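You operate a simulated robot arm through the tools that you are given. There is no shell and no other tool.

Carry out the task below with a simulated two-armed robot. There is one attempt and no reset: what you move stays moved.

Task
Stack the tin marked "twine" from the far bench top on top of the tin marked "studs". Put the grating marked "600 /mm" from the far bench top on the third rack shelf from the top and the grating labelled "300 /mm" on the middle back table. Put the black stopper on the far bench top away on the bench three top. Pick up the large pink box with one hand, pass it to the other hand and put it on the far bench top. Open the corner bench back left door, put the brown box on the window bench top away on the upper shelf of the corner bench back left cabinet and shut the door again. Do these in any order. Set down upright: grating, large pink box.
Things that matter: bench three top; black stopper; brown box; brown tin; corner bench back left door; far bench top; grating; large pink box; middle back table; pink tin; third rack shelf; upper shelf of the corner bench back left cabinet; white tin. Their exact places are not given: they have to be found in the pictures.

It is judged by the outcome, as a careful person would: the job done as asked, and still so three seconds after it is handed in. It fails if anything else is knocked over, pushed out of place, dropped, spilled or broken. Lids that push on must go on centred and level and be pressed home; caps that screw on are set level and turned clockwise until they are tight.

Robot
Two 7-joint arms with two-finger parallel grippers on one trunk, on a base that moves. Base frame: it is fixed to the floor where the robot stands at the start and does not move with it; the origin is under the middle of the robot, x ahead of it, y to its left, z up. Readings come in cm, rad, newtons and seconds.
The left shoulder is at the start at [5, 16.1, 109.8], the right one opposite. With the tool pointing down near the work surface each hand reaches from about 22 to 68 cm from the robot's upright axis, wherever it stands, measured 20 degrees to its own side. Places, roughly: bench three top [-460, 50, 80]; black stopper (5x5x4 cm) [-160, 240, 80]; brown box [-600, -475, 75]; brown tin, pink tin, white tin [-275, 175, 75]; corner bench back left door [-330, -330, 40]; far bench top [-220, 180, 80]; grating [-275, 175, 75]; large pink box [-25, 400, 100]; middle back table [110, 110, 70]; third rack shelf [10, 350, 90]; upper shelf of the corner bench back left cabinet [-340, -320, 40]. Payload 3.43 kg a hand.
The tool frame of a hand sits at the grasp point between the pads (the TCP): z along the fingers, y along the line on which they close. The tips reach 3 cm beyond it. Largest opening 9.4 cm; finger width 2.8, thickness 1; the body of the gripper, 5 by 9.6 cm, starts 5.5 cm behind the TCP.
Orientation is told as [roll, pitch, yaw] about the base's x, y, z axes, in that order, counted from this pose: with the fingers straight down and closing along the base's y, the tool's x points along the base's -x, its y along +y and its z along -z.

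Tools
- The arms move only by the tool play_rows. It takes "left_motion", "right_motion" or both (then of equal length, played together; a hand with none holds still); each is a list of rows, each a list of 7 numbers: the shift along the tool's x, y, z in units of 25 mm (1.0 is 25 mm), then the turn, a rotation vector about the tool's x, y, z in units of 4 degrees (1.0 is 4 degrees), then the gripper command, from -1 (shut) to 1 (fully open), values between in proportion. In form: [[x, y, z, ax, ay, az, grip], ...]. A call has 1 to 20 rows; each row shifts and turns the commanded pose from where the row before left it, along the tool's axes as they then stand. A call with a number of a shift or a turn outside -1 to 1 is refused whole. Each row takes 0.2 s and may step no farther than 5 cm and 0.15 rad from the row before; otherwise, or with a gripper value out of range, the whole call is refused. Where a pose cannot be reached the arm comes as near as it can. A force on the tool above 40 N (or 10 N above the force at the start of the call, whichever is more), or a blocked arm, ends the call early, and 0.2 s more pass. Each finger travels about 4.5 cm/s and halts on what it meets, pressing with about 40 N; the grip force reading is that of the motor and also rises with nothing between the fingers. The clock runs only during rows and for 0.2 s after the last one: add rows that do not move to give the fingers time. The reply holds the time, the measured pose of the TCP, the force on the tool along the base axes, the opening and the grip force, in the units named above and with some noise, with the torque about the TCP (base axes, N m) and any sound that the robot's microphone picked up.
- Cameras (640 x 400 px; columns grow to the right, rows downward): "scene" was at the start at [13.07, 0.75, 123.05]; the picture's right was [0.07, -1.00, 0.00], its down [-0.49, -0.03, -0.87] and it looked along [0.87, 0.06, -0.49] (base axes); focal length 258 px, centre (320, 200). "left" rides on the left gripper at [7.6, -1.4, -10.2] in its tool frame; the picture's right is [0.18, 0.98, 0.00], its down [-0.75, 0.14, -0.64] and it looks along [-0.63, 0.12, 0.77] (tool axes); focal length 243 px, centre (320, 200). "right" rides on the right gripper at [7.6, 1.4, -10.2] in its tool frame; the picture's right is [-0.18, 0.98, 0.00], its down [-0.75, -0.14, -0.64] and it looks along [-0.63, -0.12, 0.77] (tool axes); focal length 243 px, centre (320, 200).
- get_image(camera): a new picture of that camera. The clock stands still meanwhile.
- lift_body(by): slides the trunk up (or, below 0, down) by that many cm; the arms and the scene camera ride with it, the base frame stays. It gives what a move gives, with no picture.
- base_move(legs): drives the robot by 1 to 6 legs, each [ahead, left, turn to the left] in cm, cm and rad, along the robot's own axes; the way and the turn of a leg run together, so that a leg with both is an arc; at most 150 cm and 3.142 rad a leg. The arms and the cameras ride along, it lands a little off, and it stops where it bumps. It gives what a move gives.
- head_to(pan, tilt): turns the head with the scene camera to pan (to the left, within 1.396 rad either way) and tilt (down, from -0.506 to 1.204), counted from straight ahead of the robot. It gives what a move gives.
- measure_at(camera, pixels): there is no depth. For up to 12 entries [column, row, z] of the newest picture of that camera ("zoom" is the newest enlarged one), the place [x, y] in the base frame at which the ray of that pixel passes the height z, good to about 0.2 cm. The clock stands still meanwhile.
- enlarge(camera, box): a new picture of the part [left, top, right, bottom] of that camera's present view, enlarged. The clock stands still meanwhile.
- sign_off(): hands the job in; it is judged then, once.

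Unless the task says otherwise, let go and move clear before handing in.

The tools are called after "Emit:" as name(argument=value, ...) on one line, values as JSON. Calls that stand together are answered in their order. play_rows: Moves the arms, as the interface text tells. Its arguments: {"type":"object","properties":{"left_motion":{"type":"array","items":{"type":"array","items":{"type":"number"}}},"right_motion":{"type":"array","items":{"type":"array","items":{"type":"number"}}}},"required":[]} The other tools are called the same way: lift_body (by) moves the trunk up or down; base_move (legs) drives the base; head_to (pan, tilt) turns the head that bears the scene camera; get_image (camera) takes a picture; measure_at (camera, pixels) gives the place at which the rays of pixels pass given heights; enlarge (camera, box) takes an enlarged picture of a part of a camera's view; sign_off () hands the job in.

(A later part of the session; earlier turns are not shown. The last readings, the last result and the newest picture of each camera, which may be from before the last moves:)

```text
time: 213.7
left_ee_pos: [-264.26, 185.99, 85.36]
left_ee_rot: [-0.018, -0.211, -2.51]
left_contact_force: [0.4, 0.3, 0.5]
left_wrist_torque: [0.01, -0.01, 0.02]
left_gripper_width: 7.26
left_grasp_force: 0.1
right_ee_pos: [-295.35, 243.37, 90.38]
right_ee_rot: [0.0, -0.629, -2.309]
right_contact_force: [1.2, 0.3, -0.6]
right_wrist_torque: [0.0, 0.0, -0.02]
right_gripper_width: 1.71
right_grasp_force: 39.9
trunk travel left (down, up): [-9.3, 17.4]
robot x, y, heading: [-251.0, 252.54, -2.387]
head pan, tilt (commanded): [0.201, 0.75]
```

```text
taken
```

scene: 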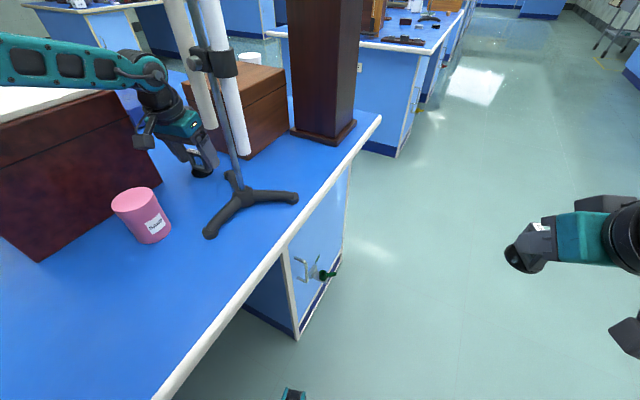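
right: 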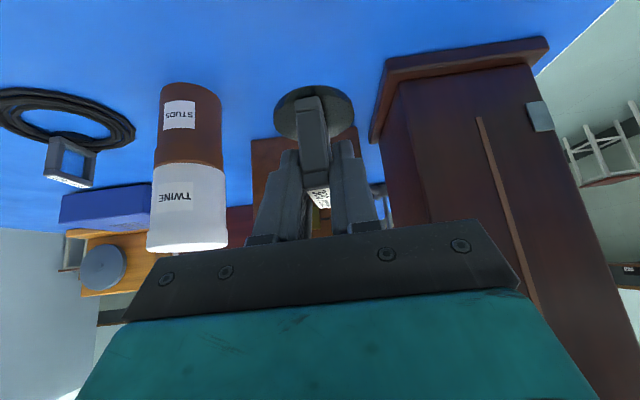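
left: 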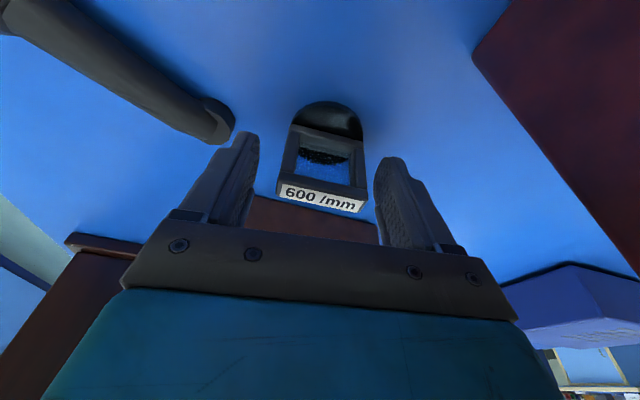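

The plate (600 /mm) sits between the fingers. Closing.

Emit:
play_rows(left_motion=[[0, 0, 0, 0, 0, 0, 0.3], [0, 0, 0, 0, 0, 0, 0.05], [0, 0, 0, 0, 0, 0, -0.1], [0, 0, 0, 0, 0, 0, -0.4], [0, 0, 0, 0, 0, 0, -1], [0, 0, 0, 0, 0, 0, -1], [0, 0, 0, 0, 0, 0, -1]])

Emit:
get_image(camera="left")

```text
time: 215.3
left_ee_pos: [-264.15, 186.1, 85.31]
left_ee_rot: [-0.019, -0.212, -2.508]
left_contact_force: [0.8, -0.2, 0.5]
left_wrist_torque: [-0.05, -0.02, -0.03]
left_gripper_width: 5.3
left_grasp_force: 40.0
right_ee_pos: [-295.3, 243.45, 90.24]
right_ee_rot: [0.0, -0.628, -2.308]
right_contact_force: [0.1, -0.4, -2.1]
right_wrist_torque: [0.01, -0.01, 0.0]
right_gripper_width: 1.72
right_grasp_force: 40.4
trunk travel left (down, up): [-9.3, 17.4]
robot x, y, heading: [-250.65, 252.65, -2.384]
head pan, tilt (commanded): [0.201, 0.75]
```

```text
taken
```

left: 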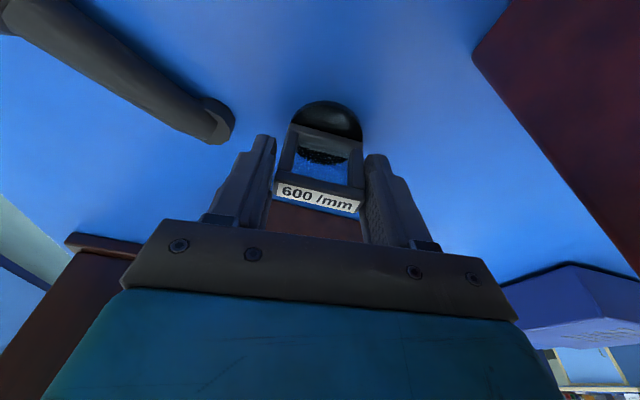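

Held at 5.3 cm width. Lifting with the trunk 17 cm, then driving the whole robot back along +u to open bench space.

Emit:
lift_body(by=3)

Emit:
lift_body(by=14)

Emit:
get_image(camera="left")

Emit:
base_move(legs=[[-19.2, 5.6, 0]])

Emit:
get_image(camera="scene")

```text
time: 216.0
left_ee_pos: [-264.23, 186.08, 88.37]
left_ee_rot: [-0.018, -0.213, -2.511]
left_contact_force: [-0.5, -0.6, -1.8]
left_wrist_torque: [0.02, -0.05, -0.03]
left_gripper_width: 5.33
left_grasp_force: 39.7
right_ee_pos: [-295.27, 243.37, 93.29]
right_ee_rot: [0.001, -0.627, -2.309]
right_contact_force: [-0.1, 0.4, -1.3]
right_wrist_torque: [0.02, -0.02, 0.0]
right_gripper_width: 1.74
right_grasp_force: 40.6
trunk travel left (down, up): [-12.3, 14.4]
robot x, y, heading: [-251.05, 252.59, -2.387]
head pan, tilt (commanded): [0.201, 0.75]
```

```text
time: 217.7
left_ee_pos: [-264.28, 186.15, 102.27]
left_ee_rot: [-0.017, -0.212, -2.509]
left_contact_force: [-0.5, -0.5, -0.8]
left_wrist_torque: [0.02, 0.0, 0.01]
left_gripper_width: 5.33
left_grasp_force: 40.5
right_ee_pos: [-295.17, 243.34, 107.22]
right_ee_rot: [0.001, -0.629, -2.31]
right_contact_force: [0.2, -0.4, -0.8]
right_wrist_torque: [0.03, -0.01, 0.0]
right_gripper_width: 1.71
right_grasp_force: 40.2
trunk travel left (down, up): [-26.3, 0.4]
robot x, y, heading: [-250.86, 252.41, -2.386]
head pan, tilt (commanded): [0.201, 0.75]
```

```text
taken
```

left: 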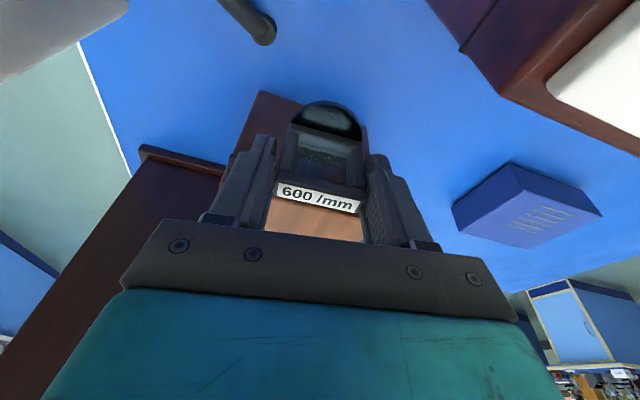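

```text
time: 219.3
left_ee_pos: [-246.38, 195.01, 102.47]
left_ee_rot: [-0.015, -0.211, -2.509]
left_contact_force: [0.8, 0.0, -0.2]
left_wrist_torque: [-0.01, -0.01, 0.02]
left_gripper_width: 5.33
left_grasp_force: 39.8
right_ee_pos: [-277.46, 252.31, 107.22]
right_ee_rot: [0.0, -0.629, -2.307]
right_contact_force: [0.7, 0.1, -0.8]
right_wrist_torque: [0.01, 0.02, 0.0]
right_gripper_width: 1.72
right_grasp_force: 40.4
trunk travel left (down, up): [-26.3, 0.4]
robot x, y, heading: [-232.91, 261.59, -2.384]
head pan, tilt (commanded): [0.201, 0.75]
```

```text
taken
```

scene: 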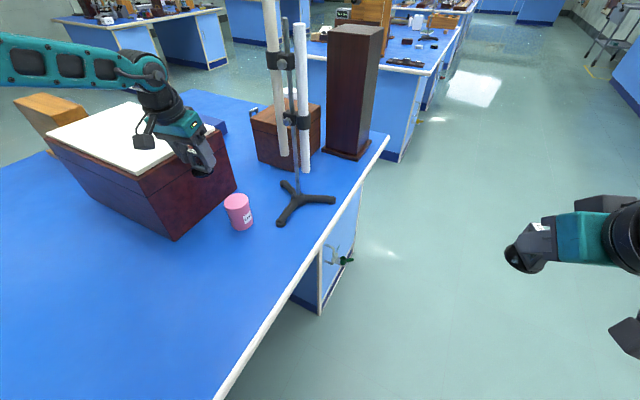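

Grating is clear of the stand. Driving on to open bench space at about (u 90, v 100).

Emit:
base_move(legs=[[-23.9, -3.5, 0]])

Emit:
lift_body(by=-14)

Emit:
get_image(camera="scene")

Emit:
get_image(camera="left")

```text
time: 221.1
left_ee_pos: [-231.58, 214.05, 102.34]
left_ee_rot: [-0.018, -0.211, -2.51]
left_contact_force: [0.2, -0.4, -1.0]
left_wrist_torque: [-0.03, -0.02, -0.03]
left_gripper_width: 5.33
left_grasp_force: 39.4
right_ee_pos: [-262.56, 271.39, 107.35]
right_ee_rot: [0.0, -0.627, -2.31]
right_contact_force: [0.4, -0.2, -0.2]
right_wrist_torque: [0.02, -0.02, 0.03]
right_gripper_width: 1.73
right_grasp_force: 40.1
trunk travel left (down, up): [-26.3, 0.4]
robot x, y, heading: [-218.34, 280.48, -2.388]
head pan, tilt (commanded): [0.201, 0.75]
```

```text
time: 222.8
left_ee_pos: [-231.59, 213.98, 88.42]
left_ee_rot: [-0.017, -0.211, -2.511]
left_contact_force: [0.6, -0.1, -1.7]
left_wrist_torque: [0.0, 0.03, 0.02]
left_gripper_width: 5.32
left_grasp_force: 40.6
right_ee_pos: [-262.54, 271.36, 93.25]
right_ee_rot: [-0.001, -0.63, -2.31]
right_contact_force: [-0.2, 0.9, -1.2]
right_wrist_torque: [0.04, 0.0, -0.03]
right_gripper_width: 1.77
right_grasp_force: 39.6
trunk travel left (down, up): [-12.3, 14.4]
robot x, y, heading: [-218.22, 280.38, -2.391]
head pan, tilt (commanded): [0.201, 0.75]
```

```text
taken
```

scene: 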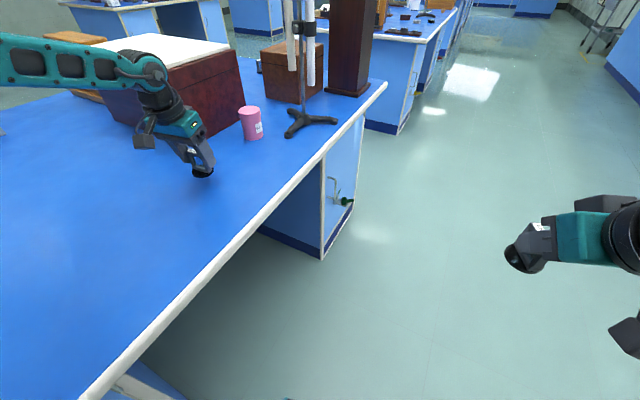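

```text
taken
```

left: 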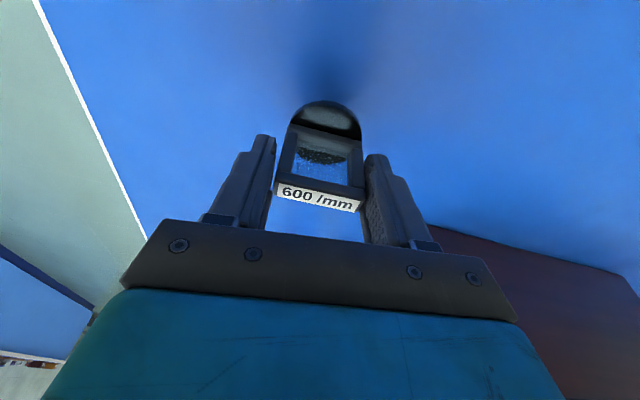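

Open bench below. Lowering to just above contact and creeping down.

Emit:
lift_body(by=-2.9)

Emit:
lift_body(by=-0.25)

```text
time: 223.5
left_ee_pos: [-231.65, 213.97, 85.47]
left_ee_rot: [-0.016, -0.212, -2.511]
left_contact_force: [-0.5, -0.4, 0.4]
left_wrist_torque: [0.01, 0.01, -0.04]
left_gripper_width: 5.36
left_grasp_force: 39.5
right_ee_pos: [-262.48, 271.4, 90.38]
right_ee_rot: [0.0, -0.627, -2.309]
right_contact_force: [1.0, 0.3, -1.3]
right_wrist_torque: [0.02, -0.02, -0.04]
right_gripper_width: 1.74
right_grasp_force: 39.6
trunk travel left (down, up): [-9.4, 17.3]
robot x, y, heading: [-218.32, 280.97, -2.389]
head pan, tilt (commanded): [0.201, 0.75]
```

```text
time: 224.0
left_ee_pos: [-231.68, 213.94, 85.35]
left_ee_rot: [-0.017, -0.215, -2.508]
left_contact_force: [2.9, 0.7, 7.0]
left_wrist_torque: [-0.02, -0.09, 0.0]
left_gripper_width: 5.33
left_grasp_force: 40.1
right_ee_pos: [-262.52, 271.36, 90.23]
right_ee_rot: [0.001, -0.63, -2.309]
right_contact_force: [0.5, -0.3, -1.2]
right_wrist_torque: [0.04, 0.0, -0.03]
right_gripper_width: 1.73
right_grasp_force: 40.5
trunk travel left (down, up): [-9.2, 17.5]
robot x, y, heading: [-218.19, 280.69, -2.386]
head pan, tilt (commanded): [0.201, 0.75]
```

Contact felt (7 N). Opening and lifting off vertically.

Emit:
play_rows(left_motion=[[0, 0, 0, 0, 0, 0, 0.2], [0, 0, 0, 0, 0, 0, 0.4], [0, 0, 0, 0, 0, 0, 0.6], [0, 0, 0, 0, 0, 0, 0.6], [0, 0, 0, 0, 0, 0, 0.6]])

Emit:
lift_body(by=17)

Emit:
get_image(camera="left")

Emit:
get_image(camera="scene")

```text
time: 225.2
left_ee_pos: [-231.55, 213.98, 85.28]
left_ee_rot: [-0.017, -0.211, -2.511]
left_contact_force: [-0.4, 0.0, 0.9]
left_wrist_torque: [-0.01, -0.01, -0.02]
left_gripper_width: 7.51
left_grasp_force: 0.0
right_ee_pos: [-262.49, 271.32, 90.28]
right_ee_rot: [0.0, -0.628, -2.307]
right_contact_force: [-0.2, -0.2, -0.4]
right_wrist_torque: [-0.05, -0.03, -0.02]
right_gripper_width: 1.75
right_grasp_force: 40.3
trunk travel left (down, up): [-9.2, 17.5]
robot x, y, heading: [-217.97, 280.45, -2.391]
head pan, tilt (commanded): [0.201, 0.75]
```

```text
time: 227.1
left_ee_pos: [-231.61, 213.89, 102.08]
left_ee_rot: [-0.018, -0.211, -2.51]
left_contact_force: [0.4, -0.4, -0.8]
left_wrist_torque: [0.02, -0.01, -0.01]
left_gripper_width: 7.51
left_grasp_force: 0.1
right_ee_pos: [-262.56, 271.31, 107.06]
right_ee_rot: [-0.001, -0.627, -2.31]
right_contact_force: [0.0, -0.8, -1.0]
right_wrist_torque: [-0.01, -0.01, -0.02]
right_gripper_width: 1.72
right_grasp_force: 40.3
trunk travel left (down, up): [-26.2, 0.5]
robot x, y, heading: [-218.36, 280.48, -2.392]
head pan, tilt (commanded): [0.201, 0.75]
```

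```text
taken
```

left: 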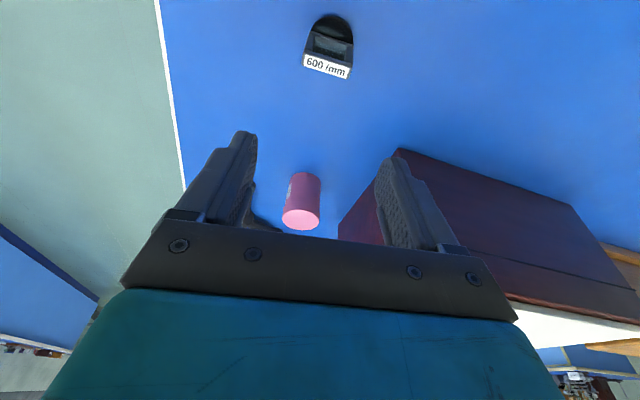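

```text
taken
```

scene: 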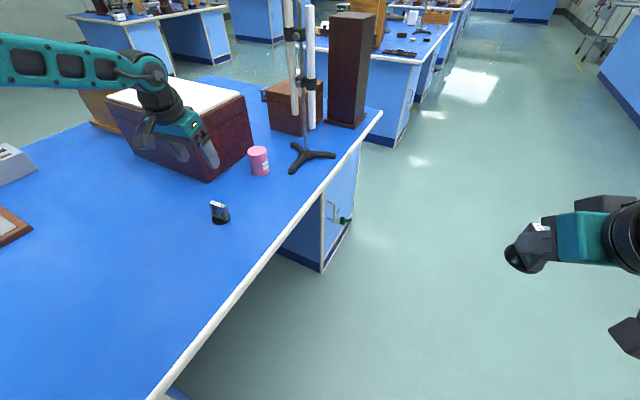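

The 600 grating stands free at (219,212) in the open. Retracting the left hand, then turning to face the bench squarely for a tilted regrasp.

Emit:
play_rows(left_motion=[[0.97, -0.7, -0.208, 0, 0, 0, 0.2], [0.97, -0.7, -0.208, 0, 0, 0, 0.1], [0.97, -0.7, -0.208, 0, 0, 0, 0.1], [0.97, -0.7, -0.208, 0, 0, 0, 0.1], [0.97, -0.7, -0.208, 0, 0, 0, 0.1], [0.97, -0.7, -0.208, 0, 0, 0, 0.1], [0.97, -0.7, -0.208, 0, 0, 0, 0.1], [0, 0, 0, 0, 0, 0, 0.1]])

Emit:
base_move(legs=[[0, 0, 1.29], [0, -52, 0]])

Emit:
head_to(pan=0.0, tilt=0.8)

Emit:
get_image(camera="scene")

```text
time: 228.9
left_ee_pos: [-225.07, 234.1, 102.35]
left_ee_rot: [-0.018, -0.211, -2.51]
left_contact_force: [-0.5, -0.3, -0.4]
left_wrist_torque: [-0.01, -0.01, 0.01]
left_gripper_width: 5.2
left_grasp_force: 0.1
right_ee_pos: [-262.65, 271.34, 107.01]
right_ee_rot: [0.0, -0.627, -2.307]
right_contact_force: [-0.7, 0.5, -1.2]
right_wrist_torque: [0.0, -0.01, -0.05]
right_gripper_width: 1.73
right_grasp_force: 40.4
trunk travel left (down, up): [-26.2, 0.5]
robot x, y, heading: [-218.26, 280.49, -2.387]
head pan, tilt (commanded): [0.201, 0.75]
```

```text
time: 237.3
left_ee_pos: [-221.43, 237.21, 102.44]
left_ee_rot: [-0.018, -0.211, -1.203]
left_contact_force: [1.2, 0.0, 0.3]
left_wrist_torque: [0.05, -0.04, 0.05]
left_gripper_width: 5.17
left_grasp_force: 0.1
right_ee_pos: [-267.13, 210.65, 107.12]
right_ee_rot: [0.0, -0.628, -1.001]
right_contact_force: [1.4, -0.7, -1.1]
right_wrist_torque: [-0.02, -0.03, 0.01]
right_gripper_width: 1.73
right_grasp_force: 40.4
trunk travel left (down, up): [-26.2, 0.5]
robot x, y, heading: [-264.73, 255.65, -1.075]
head pan, tilt (commanded): [0.201, 0.75]
```

```text
time: 238.0
left_ee_pos: [-221.47, 237.2, 102.38]
left_ee_rot: [-0.016, -0.211, -1.203]
left_contact_force: [0.1, 0.3, 0.0]
left_wrist_torque: [-0.03, 0.0, 0.0]
left_gripper_width: 5.15
left_grasp_force: 0.1
right_ee_pos: [-267.13, 210.59, 107.22]
right_ee_rot: [0.0, -0.628, -1.001]
right_contact_force: [0.0, 0.0, -0.8]
right_wrist_torque: [0.0, 0.05, 0.0]
right_gripper_width: 1.74
right_grasp_force: 39.7
trunk travel left (down, up): [-26.2, 0.5]
robot x, y, heading: [-264.99, 255.76, -1.081]
head pan, tilt (commanded): [0.0, 0.799]
```

```text
taken
```

scene: 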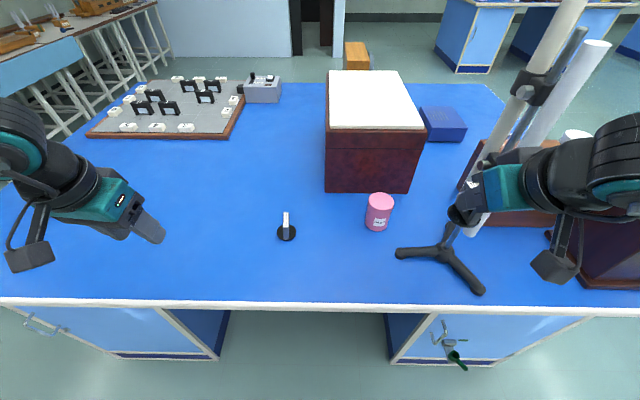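

The right hand is very near the stand's tube (467,200) – no contact forces, but I'll sidestep left right away.

Emit:
base_move(legs=[[0, 10, 0]])

Emit:
get_image(camera="scene")

```text
time: 239.6
left_ee_pos: [-212.47, 241.88, 102.22]
left_ee_rot: [-0.018, -0.21, -1.203]
left_contact_force: [-0.2, 1.0, 0.4]
left_wrist_torque: [0.03, -0.02, 0.03]
left_gripper_width: 5.16
left_grasp_force: 0.0
right_ee_pos: [-258.24, 215.33, 107.11]
right_ee_rot: [0.001, -0.628, -1.001]
right_contact_force: [0.0, 0.0, -1.0]
right_wrist_torque: [0.03, -0.02, 0.01]
right_gripper_width: 1.77
right_grasp_force: 39.4
trunk travel left (down, up): [-26.2, 0.5]
robot x, y, heading: [-255.62, 260.75, -1.079]
head pan, tilt (commanded): [0.0, 0.799]
```

```text
taken
```

scene: 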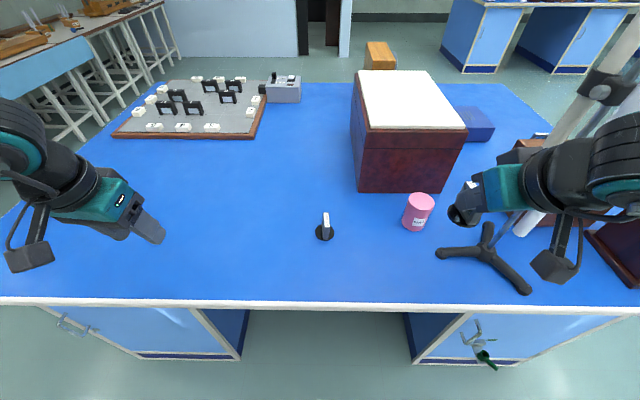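

The stand is undisturbed (tripod at (490,255)). Now positioning the left hand behind the grating and tilting it to 45° for a regrasp.

Emit:
play_rows(left_motion=[[-0.327, -0.964, 0.04, 0, 0, 0, 0.1], [-0.327, -0.964, 0.04, 0, 0, 0, 0.1], [-0.327, -0.964, 0.04, 0, 0, 0, 0.1], [-0.327, -0.964, 0.04, 0, 0, 0, 0.1], [-0.327, -0.964, 0.04, 0, 0, 0, 0.1], [-0.327, -0.964, 0.04, 0, 0, 0, 0.1], [-0.327, -0.964, 0.04, 0, 0, 0, 0.1], [-0.327, -0.964, 0.04, 0, 0, 0, 0.1], [-0.327, -0.964, 0.04, 0, 0, 0, 0.1], [-0.327, -0.964, 0.04, 0, 0, 0, 0.1], [-0.327, -0.964, 0.04, 0, 0, 0, 0.1], [0, 0, 0, -0.195, 0, -0.917, 0.1], [0, 0, 0, -0.195, 0, -0.917, 0.1], [0, 0, 0, -0.195, 0, -0.917, 0.1], [0, 0, 0, -0.195, 0, -0.917, 0.1]])

Emit:
play_rows(left_motion=[[0, 0, 0, 0, -0.917, 0, 0.1], [0, 0, 0, 0, -0.917, 0, 0.1], [0, 0, 0, 0, -0.917, 0, 0.1], [0, 0, 0, 0, -0.917, 0, 0.1], [0, 0, 0, 0, -0.917, 0, 0.1], [0, 0, 0, 0, -0.917, 0, 0.1], [0, 0, 0, 0, -0.917, 0, 0.1], [0, 0, 0, 0, -0.917, 0, 0.1], [0, 0, 0, 0, -0.917, 0, 0.1], [0, 0, 0, 0, 0, 0, 0.1]])

Emit:
get_image(camera="scene")

Emit:
get_image(camera="left")

```text
time: 242.8
left_ee_pos: [-227.4, 230.03, 105.91]
left_ee_rot: [-0.019, -0.206, -0.94]
left_contact_force: [0.2, -0.2, -0.8]
left_wrist_torque: [0.01, -0.01, -0.01]
left_gripper_width: 5.17
left_grasp_force: 0.0
left hand out of reach, approached as far as the arm can: row 8, 9, 10, 11, 13, 15
right_ee_pos: [-258.46, 215.35, 107.2]
right_ee_rot: [0.001, -0.628, -1.002]
right_contact_force: [0.5, -0.5, -0.4]
right_wrist_torque: [0.02, -0.03, 0.01]
right_gripper_width: 1.72
right_grasp_force: 39.9
trunk travel left (down, up): [-26.2, 0.5]
robot x, y, heading: [-255.9, 260.52, -1.079]
head pan, tilt (commanded): [0.0, 0.799]
```

```text
time: 244.9
left_ee_pos: [-225.3, 231.05, 106.87]
left_ee_rot: [-0.026, -0.783, -0.926]
left_contact_force: [-0.3, 0.2, 1.1]
left_wrist_torque: [0.03, 0.04, 0.02]
left_gripper_width: 5.17
left_grasp_force: 0.0
left hand out of reach, approached as far as the arm can: row 4, 5, 6, 7, 8, 9
right_ee_pos: [-258.38, 215.41, 107.08]
right_ee_rot: [0.0, -0.628, -1.001]
right_contact_force: [0.2, 0.2, -0.2]
right_wrist_torque: [0.03, 0.02, -0.03]
right_gripper_width: 1.74
right_grasp_force: 40.3
trunk travel left (down, up): [-26.2, 0.5]
robot x, y, heading: [-255.73, 260.56, -1.085]
head pan, tilt (commanded): [0.0, 0.799]
```

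```text
taken
```

scene: 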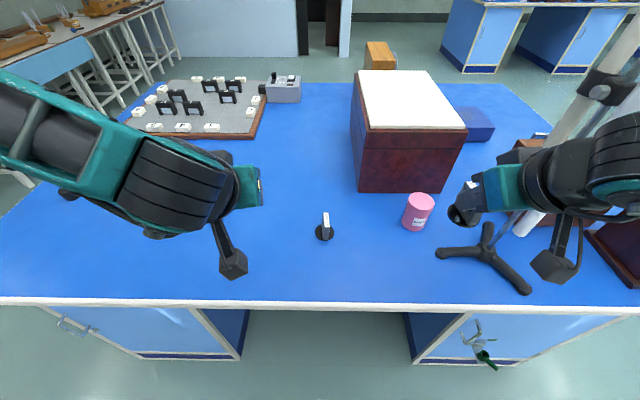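

```text
taken
```

left: 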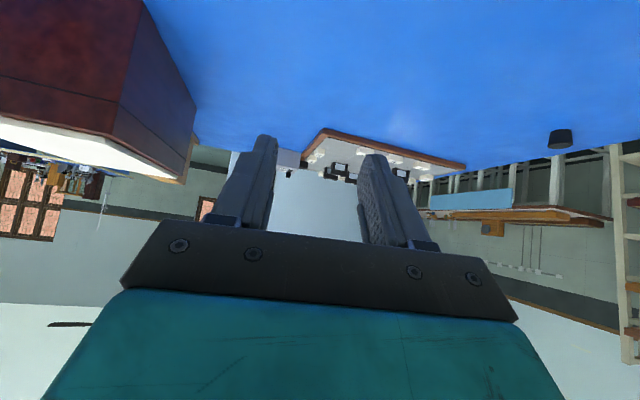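

Tilt is -0.78 now. Trying to move to the pre-approach point behind the grating; watching the reach.

Emit:
play_rows(left_motion=[[0.5, -0.3, 0.568, 0, 0, 0, 0.1], [0.5, -0.3, 0.568, 0, 0, 0, 0.1], [0.5, -0.8, 0.568, 0, 0, 0, 0.1], [0.5, -0.8, 0.568, 0, 0, 0, 0.1], [0.5, -0.8, 0.568, 0, 0, 0, 0.1], [0, 0, 0, 0, 0, 0, 0.1]])

Emit:
get_image(camera="scene")

Emit:
get_image(camera="left")

```text
time: 246.3
left_ee_pos: [-223.55, 230.7, 104.18]
left_ee_rot: [-0.025, -0.782, -0.927]
left_contact_force: [-0.7, 0.4, 0.1]
left_wrist_torque: [-0.02, -0.02, -0.01]
left_gripper_width: 5.16
left_grasp_force: 0.1
left hand out of reach, approached as far as the arm can: row 1, 2, 3, 4, 5
right_ee_pos: [-258.46, 215.43, 107.26]
right_ee_rot: [0.0, -0.628, -1.003]
right_contact_force: [0.9, -0.2, -0.7]
right_wrist_torque: [0.01, -0.02, -0.02]
right_gripper_width: 1.73
right_grasp_force: 39.8
trunk travel left (down, up): [-26.2, 0.5]
robot x, y, heading: [-255.75, 260.64, -1.079]
head pan, tilt (commanded): [0.0, 0.799]
```

```text
taken
```

scene: 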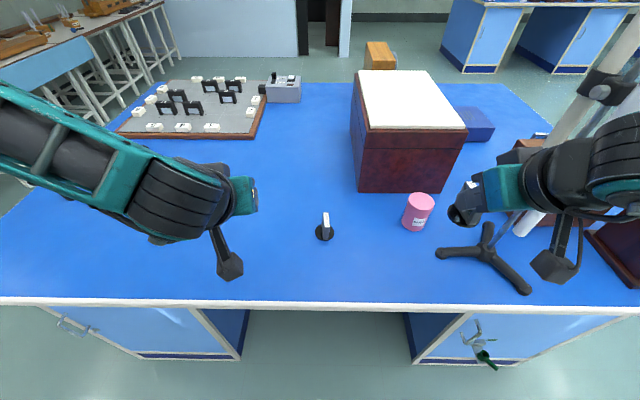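

```text
taken
```

left: 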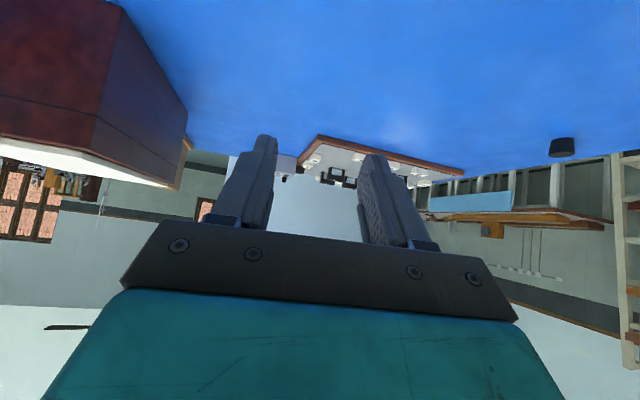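

The left arm is at a joint limit with this yaw. I'll ease the tilt to 36° and turn the hand 13° clockwise (mirror of the posture that worked with the right arm).

Emit:
play_rows(left_motion=[[0, 0, 0, 0, 0.75, 0, 0.1], [0, 0, 0, 0, 0.75, 0, 0.1], [0, 0, 0, 0, 0.75, 0, 0.1], [0, 0, 0, 0.654, 0, 0.9, 0.1], [0, 0, 0, 0.654, 0, 0.9, 0.1], [0, 0, 0, 0.654, 0, 0.9, 0.1], [0, -0.8, 0, 0, 0, 0, 0.1], [0, -0.8, 0, 0, 0, 0, 0.1], [0, -0.8, 0, 0, 0, 0, 0.1], [0, 0, 0, 0, 0, 0, 0.1]])

Emit:
get_image(camera="scene")

```text
time: 248.6
left_ee_pos: [-227.81, 229.16, 104.99]
left_ee_rot: [-0.022, -0.631, -1.165]
left_contact_force: [-0.1, 0.4, -0.4]
left_wrist_torque: [0.0, -0.02, 0.0]
left_gripper_width: 5.2
left_grasp_force: 0.0
left hand out of reach, approached as far as the arm can: row 9
right_ee_pos: [-258.35, 215.37, 107.11]
right_ee_rot: [0.001, -0.628, -1.003]
right_contact_force: [0.0, -0.8, -1.4]
right_wrist_torque: [0.01, 0.0, 0.0]
right_gripper_width: 1.72
right_grasp_force: 40.4
trunk travel left (down, up): [-26.2, 0.5]
robot x, y, heading: [-256.22, 260.21, -1.077]
head pan, tilt (commanded): [0.0, 0.799]
```

```text
taken
```

scene: 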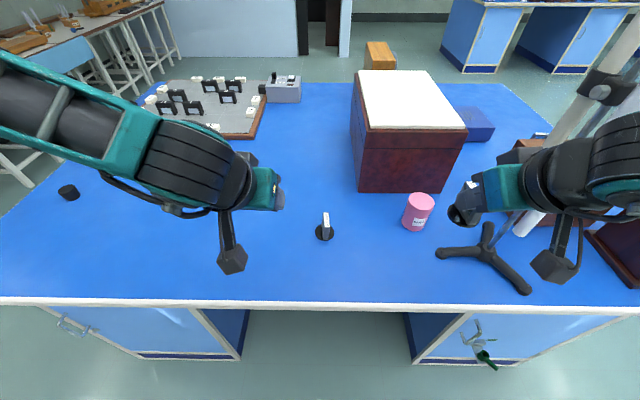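

Still limited laterally. Mirroring exactly what worked on the right: untilt, move across with the tool vertical, then tilt again.

Emit:
play_rows(left_motion=[[0, 0, 0, 0, 1, 0, 0.1], [0, 0, 0, 0, 1, 0, 0.1], [0, 0, 0, 0, 1, 0, 0.1], [0, 0, 0, 0, 1, 0, 0.1], [0, 0, 0, 0, 1, 0, 0.1], [0, 0, 0, 0, 1, 0, 0.1], [0, 0, 0, 0, 1, 0, 0.1], [0, 0, 0, 0, 1, 0, 0.1], [0, 0, 0, 0, 1, 0, 0.1], [0.04, -0.9, -0.07, 0, 0, 0, 0.1], [0.04, -0.9, -0.07, 0, 0, 0, 0.1], [0.04, -0.9, -0.07, 0, 0, 0, 0.1], [0.04, -0.9, -0.07, 0, 0, 0, 0.1], [0.04, -0.9, -0.07, 0, 0, 0, 0.1], [0.04, -0.9, -0.07, 0, 0, 0, 0.1], [0, 0, 0, 0, 0, 0, 0.1]])

Emit:
get_image(camera="scene")

```text
time: 251.9
left_ee_pos: [-231.0, 233.42, 109.11]
left_ee_rot: [-0.019, -0.003, -1.177]
left_contact_force: [0.3, -0.2, 0.1]
left_wrist_torque: [0.02, 0.02, -0.01]
left_gripper_width: 5.15
left_grasp_force: 0.1
left hand out of reach, approached as far as the arm can: row 7, 8, 9, 10, 11, 12, 13, 14, 15
right_ee_pos: [-258.32, 215.34, 107.09]
right_ee_rot: [0.0, -0.628, -1.003]
right_contact_force: [0.6, 0.4, -0.8]
right_wrist_torque: [0.03, -0.01, 0.01]
right_gripper_width: 1.71
right_grasp_force: 39.6
trunk travel left (down, up): [-26.2, 0.5]
robot x, y, heading: [-256.11, 260.55, -1.083]
head pan, tilt (commanded): [0.0, 0.799]
```

```text
taken
```

scene: 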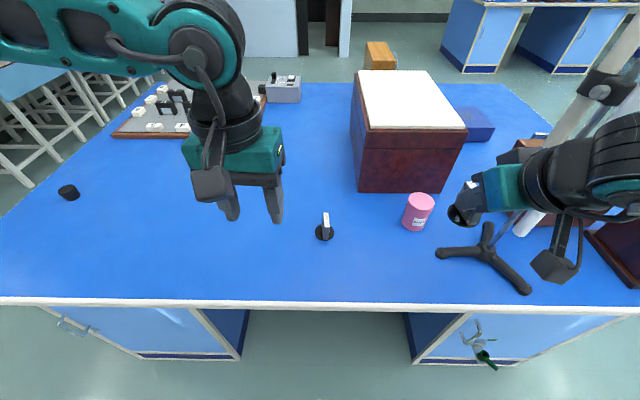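

The limit is the arm folding too far (wrist too close to the shoulder). I'll push the hand further out first, then yaw and tilt there.

Emit:
play_rows(left_motion=[[-0.976, -0.752, 0.248, 0, 0, 0, 0.1], [-0.976, -0.752, 0.248, 0, 0, 0, 0.1], [-0.976, -0.752, 0.248, 0, 0, 0, 0.1], [-0.976, -0.752, 0.248, 0, 0, 0, 0.1], [-0.976, -0.752, 0.248, 0, 0, 0, 0.1], [0, 0, 0, 0, 0, -0.84, 0.1], [0, 0, 0, 0, 0, -0.84, 0.1], [0, 0, 0, 0, 0, -0.84, 0.1], [0, 0, 0, 0, 0, -0.84, 0.1], [0, 0, 0, 0, 0, 0, 0.1]])

Emit:
play_rows(left_motion=[[0, 0, 0, 0, -0.9375, 0, 0.1], [0, 0, 0, 0, -0.9375, 0, 0.1], [0, 0, 0, 0, -0.9375, 0, 0.1], [0, 0, 0, 0, -0.9375, 0, 0.1], [0, 0, 0, 0, -0.9375, 0, 0.1], [0, 0, 0, 0, -0.9375, 0, 0.1], [0, 0, 0, 0, -0.9375, 0, 0.1], [0, 0, 0, 0, -0.9375, 0, 0.1], [0, 0, 0, 0, -0.9375, 0, 0.1], [0, 0, 0, 0, -0.9375, 0, 0.1], [0, 0, 0, 0, -0.9375, 0, 0.1], [0, 0, 0, 0, -0.9375, 0, 0.1], [0, 0, 0, 0, 0, 0, 0.1]])

Emit:
get_image(camera="left")

Emit:
get_image(camera="scene")

```text
time: 254.2
left_ee_pos: [-226.33, 229.06, 108.86]
left_ee_rot: [-0.019, 0.0, -0.941]
left_contact_force: [1.0, -0.4, 0.0]
left_wrist_torque: [0.0, 0.02, 0.01]
left_gripper_width: 5.16
left_grasp_force: 0.0
left hand out of reach, approached as far as the arm can: row 1, 2, 3, 4, 5
right_ee_pos: [-258.42, 215.38, 107.07]
right_ee_rot: [0.0, -0.629, -1.001]
right_contact_force: [0.9, 0.0, -0.9]
right_wrist_torque: [0.03, 0.03, -0.02]
right_gripper_width: 1.72
right_grasp_force: 40.1
trunk travel left (down, up): [-26.2, 0.5]
robot x, y, heading: [-255.96, 260.71, -1.082]
head pan, tilt (commanded): [0.0, 0.799]
```

```text
time: 256.9
left_ee_pos: [-225.63, 229.28, 109.12]
left_ee_rot: [-0.026, -0.784, -0.925]
left_contact_force: [-1.1, -0.3, 0.4]
left_wrist_torque: [0.0, 0.0, 0.03]
left_gripper_width: 5.17
left_grasp_force: 0.0
left hand out of reach, approached as far as the arm can: row 11, 12
right_ee_pos: [-258.43, 215.43, 107.21]
right_ee_rot: [0.001, -0.628, -1.001]
right_contact_force: [-0.2, -0.4, -1.5]
right_wrist_torque: [0.02, 0.01, -0.02]
right_gripper_width: 1.73
right_grasp_force: 40.1
trunk travel left (down, up): [-26.2, 0.5]
robot x, y, heading: [-256.06, 260.82, -1.079]
head pan, tilt (commanded): [0.0, 0.799]
```

```text
taken
```

left: 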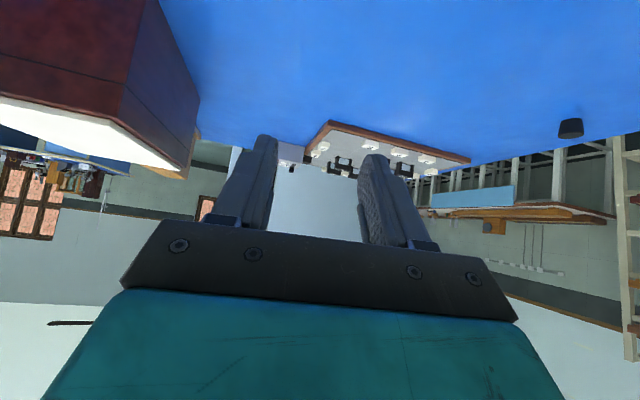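

```text
taken
```

scene: 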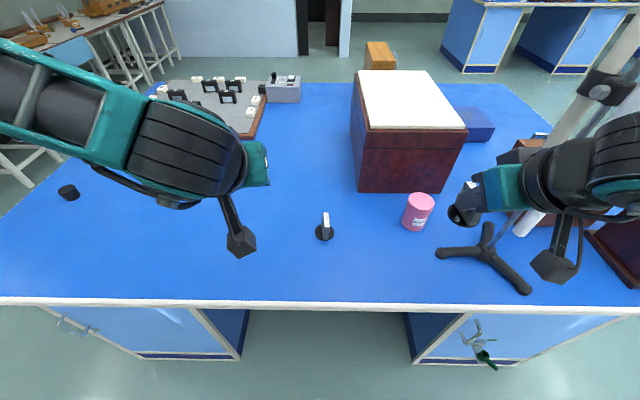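

The left hand can't come further inboard, so I'll move the robot instead: first bring the right hand inward (away from the stand), then sidestep right 12 cm.

Emit:
play_rows(right_motion=[[0, 1, 0, 0, 0, 0, -1], [0, 1, 0, 0, 0, 0, -1], [0, 1, 0, 0, 0, 0, -1], [0, 1, 0, 0, 0, 0, -1], [0, 1, 0, 0, 0, 0, -1], [0, 1, 0, 0, 0, 0, -1]])

Emit:
get_image(camera="scene")

```text
time: 258.4
left_ee_pos: [-225.63, 229.32, 109.12]
left_ee_rot: [-0.026, -0.782, -0.926]
left_contact_force: [-0.9, 0.7, -0.1]
left_wrist_torque: [0.01, 0.02, -0.01]
left_gripper_width: 5.15
left_grasp_force: 0.1
right_ee_pos: [-245.74, 223.53, 107.02]
right_ee_rot: [-0.002, -0.628, -1.001]
right_contact_force: [0.2, -0.1, -0.6]
right_wrist_torque: [0.0, -0.01, -0.03]
right_gripper_width: 1.7
right_grasp_force: 40.3
trunk travel left (down, up): [-26.2, 0.5]
robot x, y, heading: [-255.46, 260.45, -1.072]
head pan, tilt (commanded): [0.0, 0.799]
```

```text
taken
```

scene: 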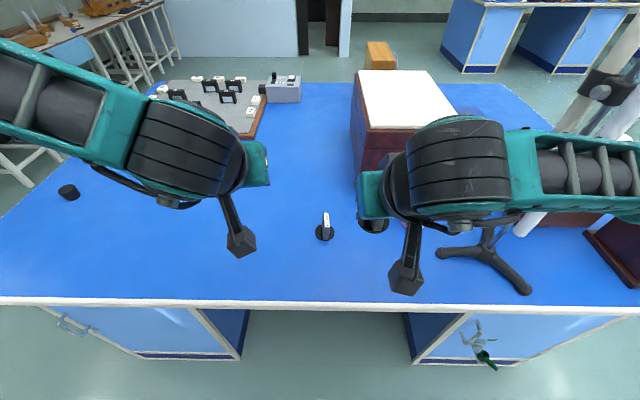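

The right forearm runs straight out at ~26 cm ahead, so the stand (≥43 cm ahead) stays clear. Sidestepping right 12 cm.

Emit:
base_move(legs=[[0, -12, 0]])

Emit:
get_image(camera="scene")

Emit:
get_image(camera="left")

```text
time: 260.1
left_ee_pos: [-236.14, 223.72, 109.16]
left_ee_rot: [-0.028, -0.782, -0.928]
left_contact_force: [-0.7, -0.4, -0.1]
left_wrist_torque: [-0.05, 0.0, -0.01]
left_gripper_width: 5.15
left_grasp_force: 0.1
right_ee_pos: [-256.25, 217.75, 107.11]
right_ee_rot: [-0.001, -0.627, -1.004]
right_contact_force: [-0.4, 0.0, -0.6]
right_wrist_torque: [0.02, -0.01, 0.03]
right_gripper_width: 1.7
right_grasp_force: 40.1
trunk travel left (down, up): [-26.2, 0.5]
robot x, y, heading: [-266.37, 255.06, -1.085]
head pan, tilt (commanded): [0.0, 0.799]
```

```text
taken
```

scene: 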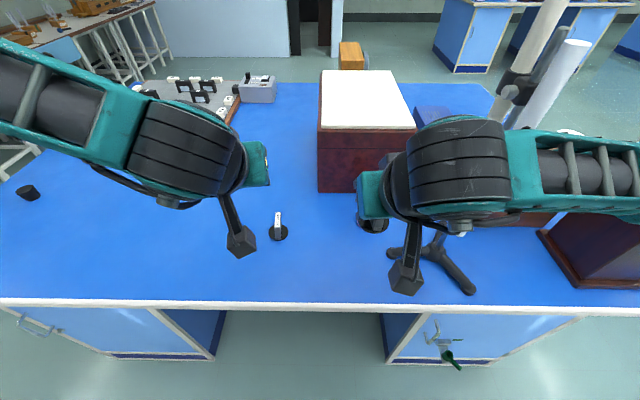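

```text
taken
```

left: 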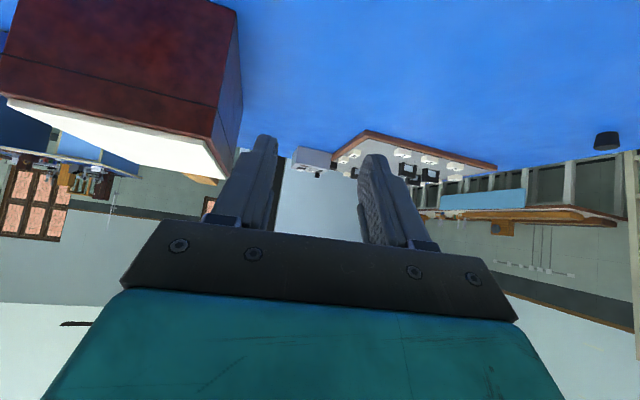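

Measuring the grating again from this position, then descending to the pre-approach point.

Emit:
enlarge(camera="scene", box=[220, 180, 340, 260])

Emit:
play_rows(left_motion=[[0.79, -0.166, 0.96, 0, 0, 0, 0.1], [0.79, -0.166, 0.96, 0, 0, 0, 0.1], [0.79, -0.166, 0.96, 0, 0, 0, 0.1], [0.79, -0.166, 0.96, 0, 0, 0, 0.1], [0.79, -0.166, 0.96, 0, 0, 0, 0.1], [0, 0, 0, 0, 0, 0, 0.1]])

Emit:
get_image(camera="left")

```text
5.00 times, centred on (280, 220) of scene
```

zoom: 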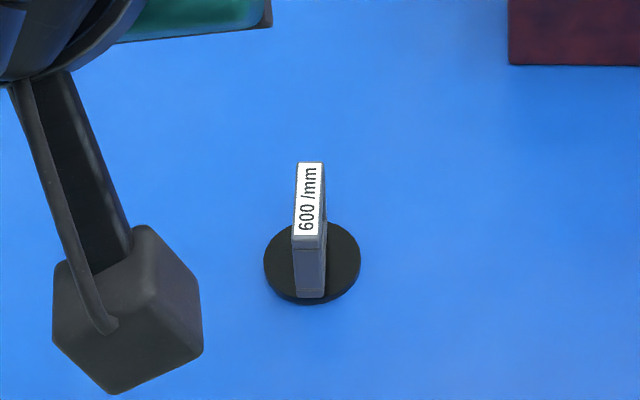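

```text
time: 261.4
left_ee_pos: [-230.13, 225.23, 99.12]
left_ee_rot: [-0.03, -0.783, -0.926]
left_contact_force: [-0.6, 0.1, -0.4]
left_wrist_torque: [0.03, 0.0, -0.01]
left_gripper_width: 5.18
left_grasp_force: 0.1
left hand out of reach, approached as far as the arm can: row 1, 2, 3, 4, 5
right_ee_pos: [-256.26, 217.79, 107.14]
right_ee_rot: [-0.001, -0.629, -1.001]
right_contact_force: [-0.1, -0.6, 0.0]
right_wrist_torque: [0.04, 0.02, 0.0]
right_gripper_width: 1.74
right_grasp_force: 40.3
trunk travel left (down, up): [-26.2, 0.5]
robot x, y, heading: [-266.01, 255.02, -1.08]
head pan, tilt (commanded): [0.0, 0.799]
```

```text
taken
```

left: 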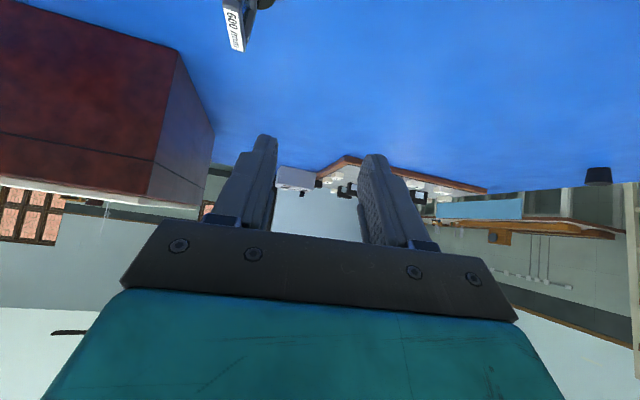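

Still limited – the left elbow has drifted into an awkward posture. I'll re-home the left arm: untilt, square the yaw, and return to its starting pose relative to the robot.

Emit:
play_rows(left_motion=[[0, 0, 0, 0, 0.9375, 0, 0.1], [0, 0, 0, 0, 0.9375, 0, 0.1], [0, 0, 0, 0, 0.9375, 0, 0.1], [0, 0, 0, 0, 0.9375, 0, 0.1], [0, 0, 0, 0, 0.9375, 0, 0.1], [0, 0, 0, 0, 0.9375, 0, 0.1], [0, 0, 0, 0, 0.9375, 0, 0.1], [0, 0, 0, 0, 0.9375, 0, 0.1], [0, 0, 0, 0, 0.9375, 0, 0.1], [0, 0, 0, 0, 0.9375, 0, 0.1], [0, 0, 0, 0, 0.9375, 0, 0.1], [0, 0, 0, 0, 0.9375, 0, 0.1], [0, 0, 0, 0, 0, 0.73, 0.1], [0, 0, 0, 0, 0, 0.73, 0.1], [0, 0, 0, 0, 0, 0.73, 0.1], [0, 0, 0, 0, 0, 0, 0.1]])

Emit:
play_rows(left_motion=[[-0.6, 0.2, -0.9, 0, 0, 0, 0.1], [-0.6, 0.2, -0.9, 0, 0, 0, 0.1], [-0.6, 0.2, -0.9, 0, 0, 0, 0.1], [-0.6, 0.2, -0.9, 0, 0, 0, 0.1], [-0.6, 0.2, -0.9, 0, 0, 0, 0.1], [-0.6, 0.2, -0.9, 0, 0, 0, 0.1], [0, 0, 0, 0, 0, 0, 0.1]])

Emit:
get_image(camera="scene")

```text
time: 264.9
left_ee_pos: [-230.13, 225.09, 99.32]
left_ee_rot: [-0.02, 0.0, -1.097]
left_contact_force: [-0.4, 0.5, -0.1]
left_wrist_torque: [0.03, -0.01, -0.01]
left_gripper_width: 5.17
left_grasp_force: 0.1
right_ee_pos: [-256.25, 217.7, 107.14]
right_ee_rot: [0.0, -0.628, -1.0]
right_contact_force: [-0.6, 0.5, -1.1]
right_wrist_torque: [0.01, 0.01, -0.03]
right_gripper_width: 1.73
right_grasp_force: 40.0
trunk travel left (down, up): [-26.2, 0.5]
robot x, y, heading: [-266.34, 254.97, -1.078]
head pan, tilt (commanded): [0.0, 0.799]
```

```text
time: 266.4
left_ee_pos: [-223.21, 218.49, 112.74]
left_ee_rot: [-0.02, -0.001, -1.098]
left_contact_force: [-0.1, -0.7, 0.8]
left_wrist_torque: [-0.03, 0.02, 0.03]
left_gripper_width: 5.15
left_grasp_force: 0.0
right_ee_pos: [-256.24, 217.77, 107.24]
right_ee_rot: [-0.001, -0.628, -1.003]
right_contact_force: [-0.9, -0.1, -1.2]
right_wrist_torque: [0.02, 0.03, -0.01]
right_gripper_width: 1.73
right_grasp_force: 40.5
trunk travel left (down, up): [-26.2, 0.5]
robot x, y, heading: [-266.51, 255.05, -1.077]
head pan, tilt (commanded): [0.0, 0.799]
```

```text
taken
```

scene: 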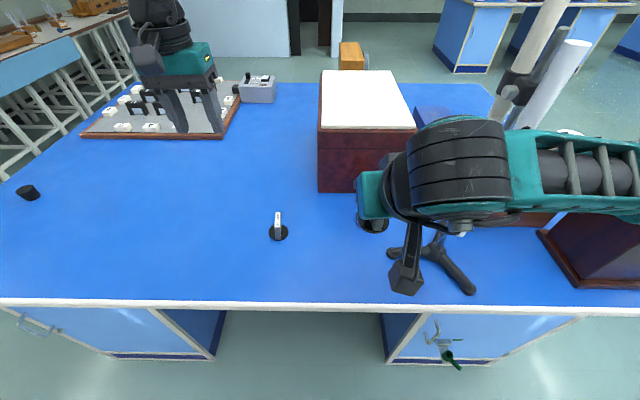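

Back at the home pose. Now testing inboard motion from here: moving right 10 cm at full extension, then tilting.

Emit:
play_rows(left_motion=[[0, -0.8, 0.3, 0, 0, 0, 0.1], [0, -0.8, 0.3, 0, 0, 0, 0.1], [0, -0.8, 0.3, 0, 0, 0, 0.1], [0, -0.8, 0.3, 0, 0, 0, 0.1], [0, 0, 0.3, 0, 0, 0, 0.1], [0, 0, 0, 0, -1, 0, 0.1], [0, 0, 0, 0, -1, 0, 0.1], [0, 0, 0, 0, -1, 0, 0.1], [0, 0, 0, 0, -1, 0, 0.1], [0, 0, 0, 0, -1, 0, 0.1], [0, 0, 0, 0, -1, 0, 0.1], [0, 0, 0, 0, -1, 0, 0.1], [0, 0, 0, 0, -1, 0, 0.1], [0, 0, 0, 0, -1, 0, 0.1], [0, 0, 0, 0, 0, 0, 0.1]])

Emit:
get_image(camera="scene")

```text
time: 269.6
left_ee_pos: [-228.97, 219.06, 109.61]
left_ee_rot: [-0.022, -0.628, -1.084]
left_contact_force: [0.0, -0.5, 0.1]
left_wrist_torque: [-0.01, 0.0, 0.02]
left_gripper_width: 5.16
left_grasp_force: 0.0
left hand out of reach, approached as far as the arm can: row 2, 3, 4
right_ee_pos: [-256.23, 217.81, 107.13]
right_ee_rot: [0.0, -0.628, -1.001]
right_contact_force: [-0.6, 0.6, -0.3]
right_wrist_torque: [0.01, -0.01, 0.0]
right_gripper_width: 1.72
right_grasp_force: 40.2
trunk travel left (down, up): [-26.2, 0.5]
robot x, y, heading: [-266.18, 254.94, -1.08]
head pan, tilt (commanded): [0.0, 0.799]
```

```text
taken
```

scene: 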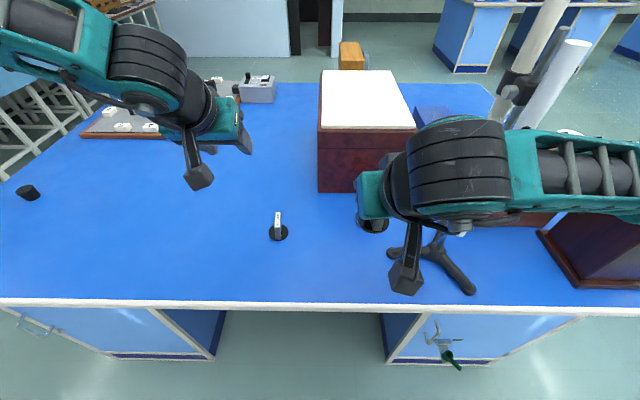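

The left hand's inboard limit is ~16 cm lateral now, so I'll place the robot so the grating is ~22 cm to its left; right hand moves inboard to stay far from the stand.

Emit:
play_rows(right_motion=[[0, 0.9, 0, 0, 0, 0, -1], [0, 0.9, 0, 0, 0, 0, -1], [0, 0.9, 0, 0, 0, 0, -1], [0, 0.9, 0, 0, 0, 0, -1]], left_motion=[[0, 0.9, 0, 0, 0, 0, 0.1], [0, 0.9, 0, 0, 0, 0, 0.1], [0, 0.9, 0, 0, 0, 0, 0.1], [0, 0, 0, 0, 0, 0, 0.1]])

Emit:
base_move(legs=[[0, -9.5, 0]])

Emit:
get_image(camera="scene")

Emit:
get_image(camera="left")

```text
time: 270.6
left_ee_pos: [-223.04, 222.21, 109.58]
left_ee_rot: [-0.027, -0.628, -1.084]
left_contact_force: [0.0, -0.5, -0.2]
left_wrist_torque: [0.0, 0.04, -0.05]
left_gripper_width: 5.2
left_grasp_force: 0.0
right_ee_pos: [-248.51, 222.48, 107.18]
right_ee_rot: [-0.002, -0.629, -1.001]
right_contact_force: [-0.2, 0.4, -1.2]
right_wrist_torque: [0.04, 0.02, -0.03]
right_gripper_width: 1.75
right_grasp_force: 39.9
trunk travel left (down, up): [-26.2, 0.5]
robot x, y, heading: [-266.24, 254.89, -1.077]
head pan, tilt (commanded): [0.0, 0.799]
```

```text
time: 272.1
left_ee_pos: [-231.52, 217.63, 109.47]
left_ee_rot: [-0.022, -0.627, -1.086]
left_contact_force: [-0.5, -0.6, -0.3]
left_wrist_torque: [0.0, 0.02, 0.03]
left_gripper_width: 5.18
left_grasp_force: 0.0
right_ee_pos: [-256.96, 218.02, 107.22]
right_ee_rot: [0.0, -0.628, -1.003]
right_contact_force: [0.2, 0.4, -0.3]
right_wrist_torque: [0.01, -0.01, -0.02]
right_gripper_width: 1.7
right_grasp_force: 40.1
trunk travel left (down, up): [-26.2, 0.5]
robot x, y, heading: [-274.58, 250.41, -1.076]
head pan, tilt (commanded): [0.0, 0.799]
```

```text
taken
```

scene: 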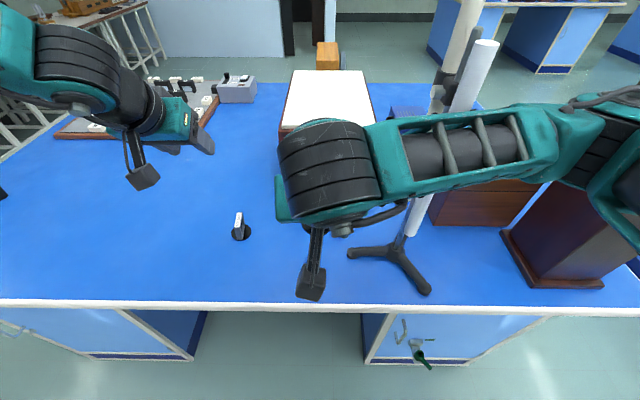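

```text
taken
```

left: 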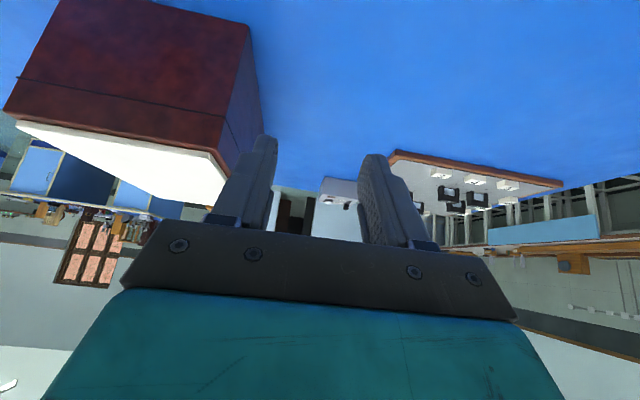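

Right forearm passes ≈5 cm clear of the tubes; holding the base here. Correcting the left yaw and descending to the pre-approach point.

Emit:
play_rows(left_motion=[[0, 0, 0, -0.546, 0, -0.754, 0.1], [0, 0, 0, -0.546, 0, -0.754, 0.1], [0.985, -0.176, 0.72, 0, 0, 0, 0.1], [0.985, -0.176, 0.72, 0, 0, 0, 0.1], [0.985, -0.176, 0.72, 0, 0, 0, 0.1], [0.985, -0.176, 0.72, 0, 0, 0, 0.1], [0.985, -0.176, 0.72, 0, 0, 0, 0.1], [0, 0, 0, 0, 0, 0, 0.1]])

Emit:
get_image(camera="left")

Emit:
get_image(camera="scene")

```text
time: 273.9
left_ee_pos: [-236.0, 220.19, 95.03]
left_ee_rot: [-0.024, -0.625, -0.953]
left_contact_force: [-0.3, 0.1, 0.6]
left_wrist_torque: [-0.02, -0.01, -0.02]
left_gripper_width: 5.19
left_grasp_force: 0.1
right_ee_pos: [-256.96, 218.03, 107.14]
right_ee_rot: [-0.002, -0.629, -1.004]
right_contact_force: [0.4, -0.2, -0.3]
right_wrist_torque: [0.02, -0.01, 0.0]
right_gripper_width: 1.77
right_grasp_force: 39.5
trunk travel left (down, up): [-26.2, 0.5]
robot x, y, heading: [-274.89, 250.21, -1.082]
head pan, tilt (commanded): [0.0, 0.799]
```

```text
taken
```

left: 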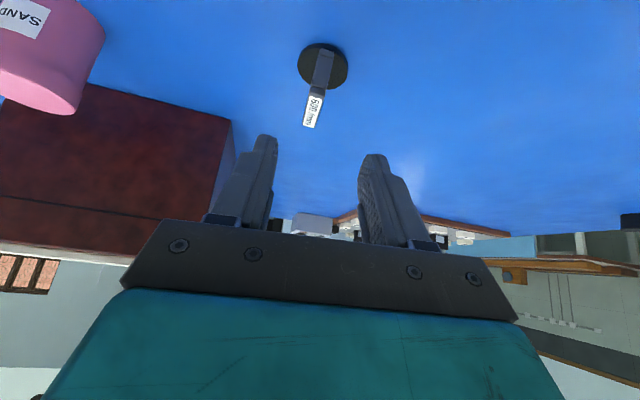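

```text
taken
```

scene: 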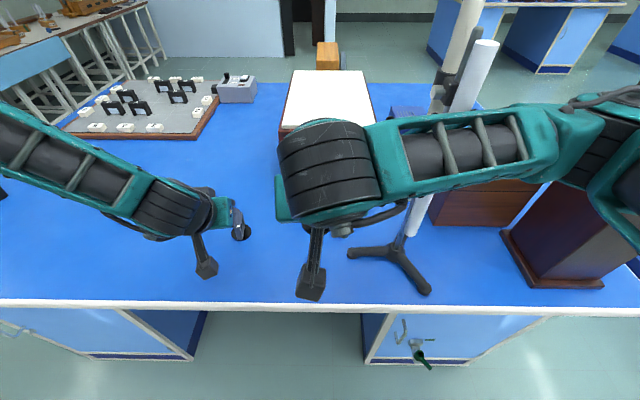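

Reached the pre-approach pose. Checking the grating's offset from this camera (strip at (313,110)).

Emit:
measure_at(camera="left", pixels=[[313, 111, 86], [316, 97, 86], [309, 126, 86], [323, 68, 80.8]])

```text
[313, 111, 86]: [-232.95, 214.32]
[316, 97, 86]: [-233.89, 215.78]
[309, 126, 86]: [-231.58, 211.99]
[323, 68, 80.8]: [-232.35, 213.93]
```

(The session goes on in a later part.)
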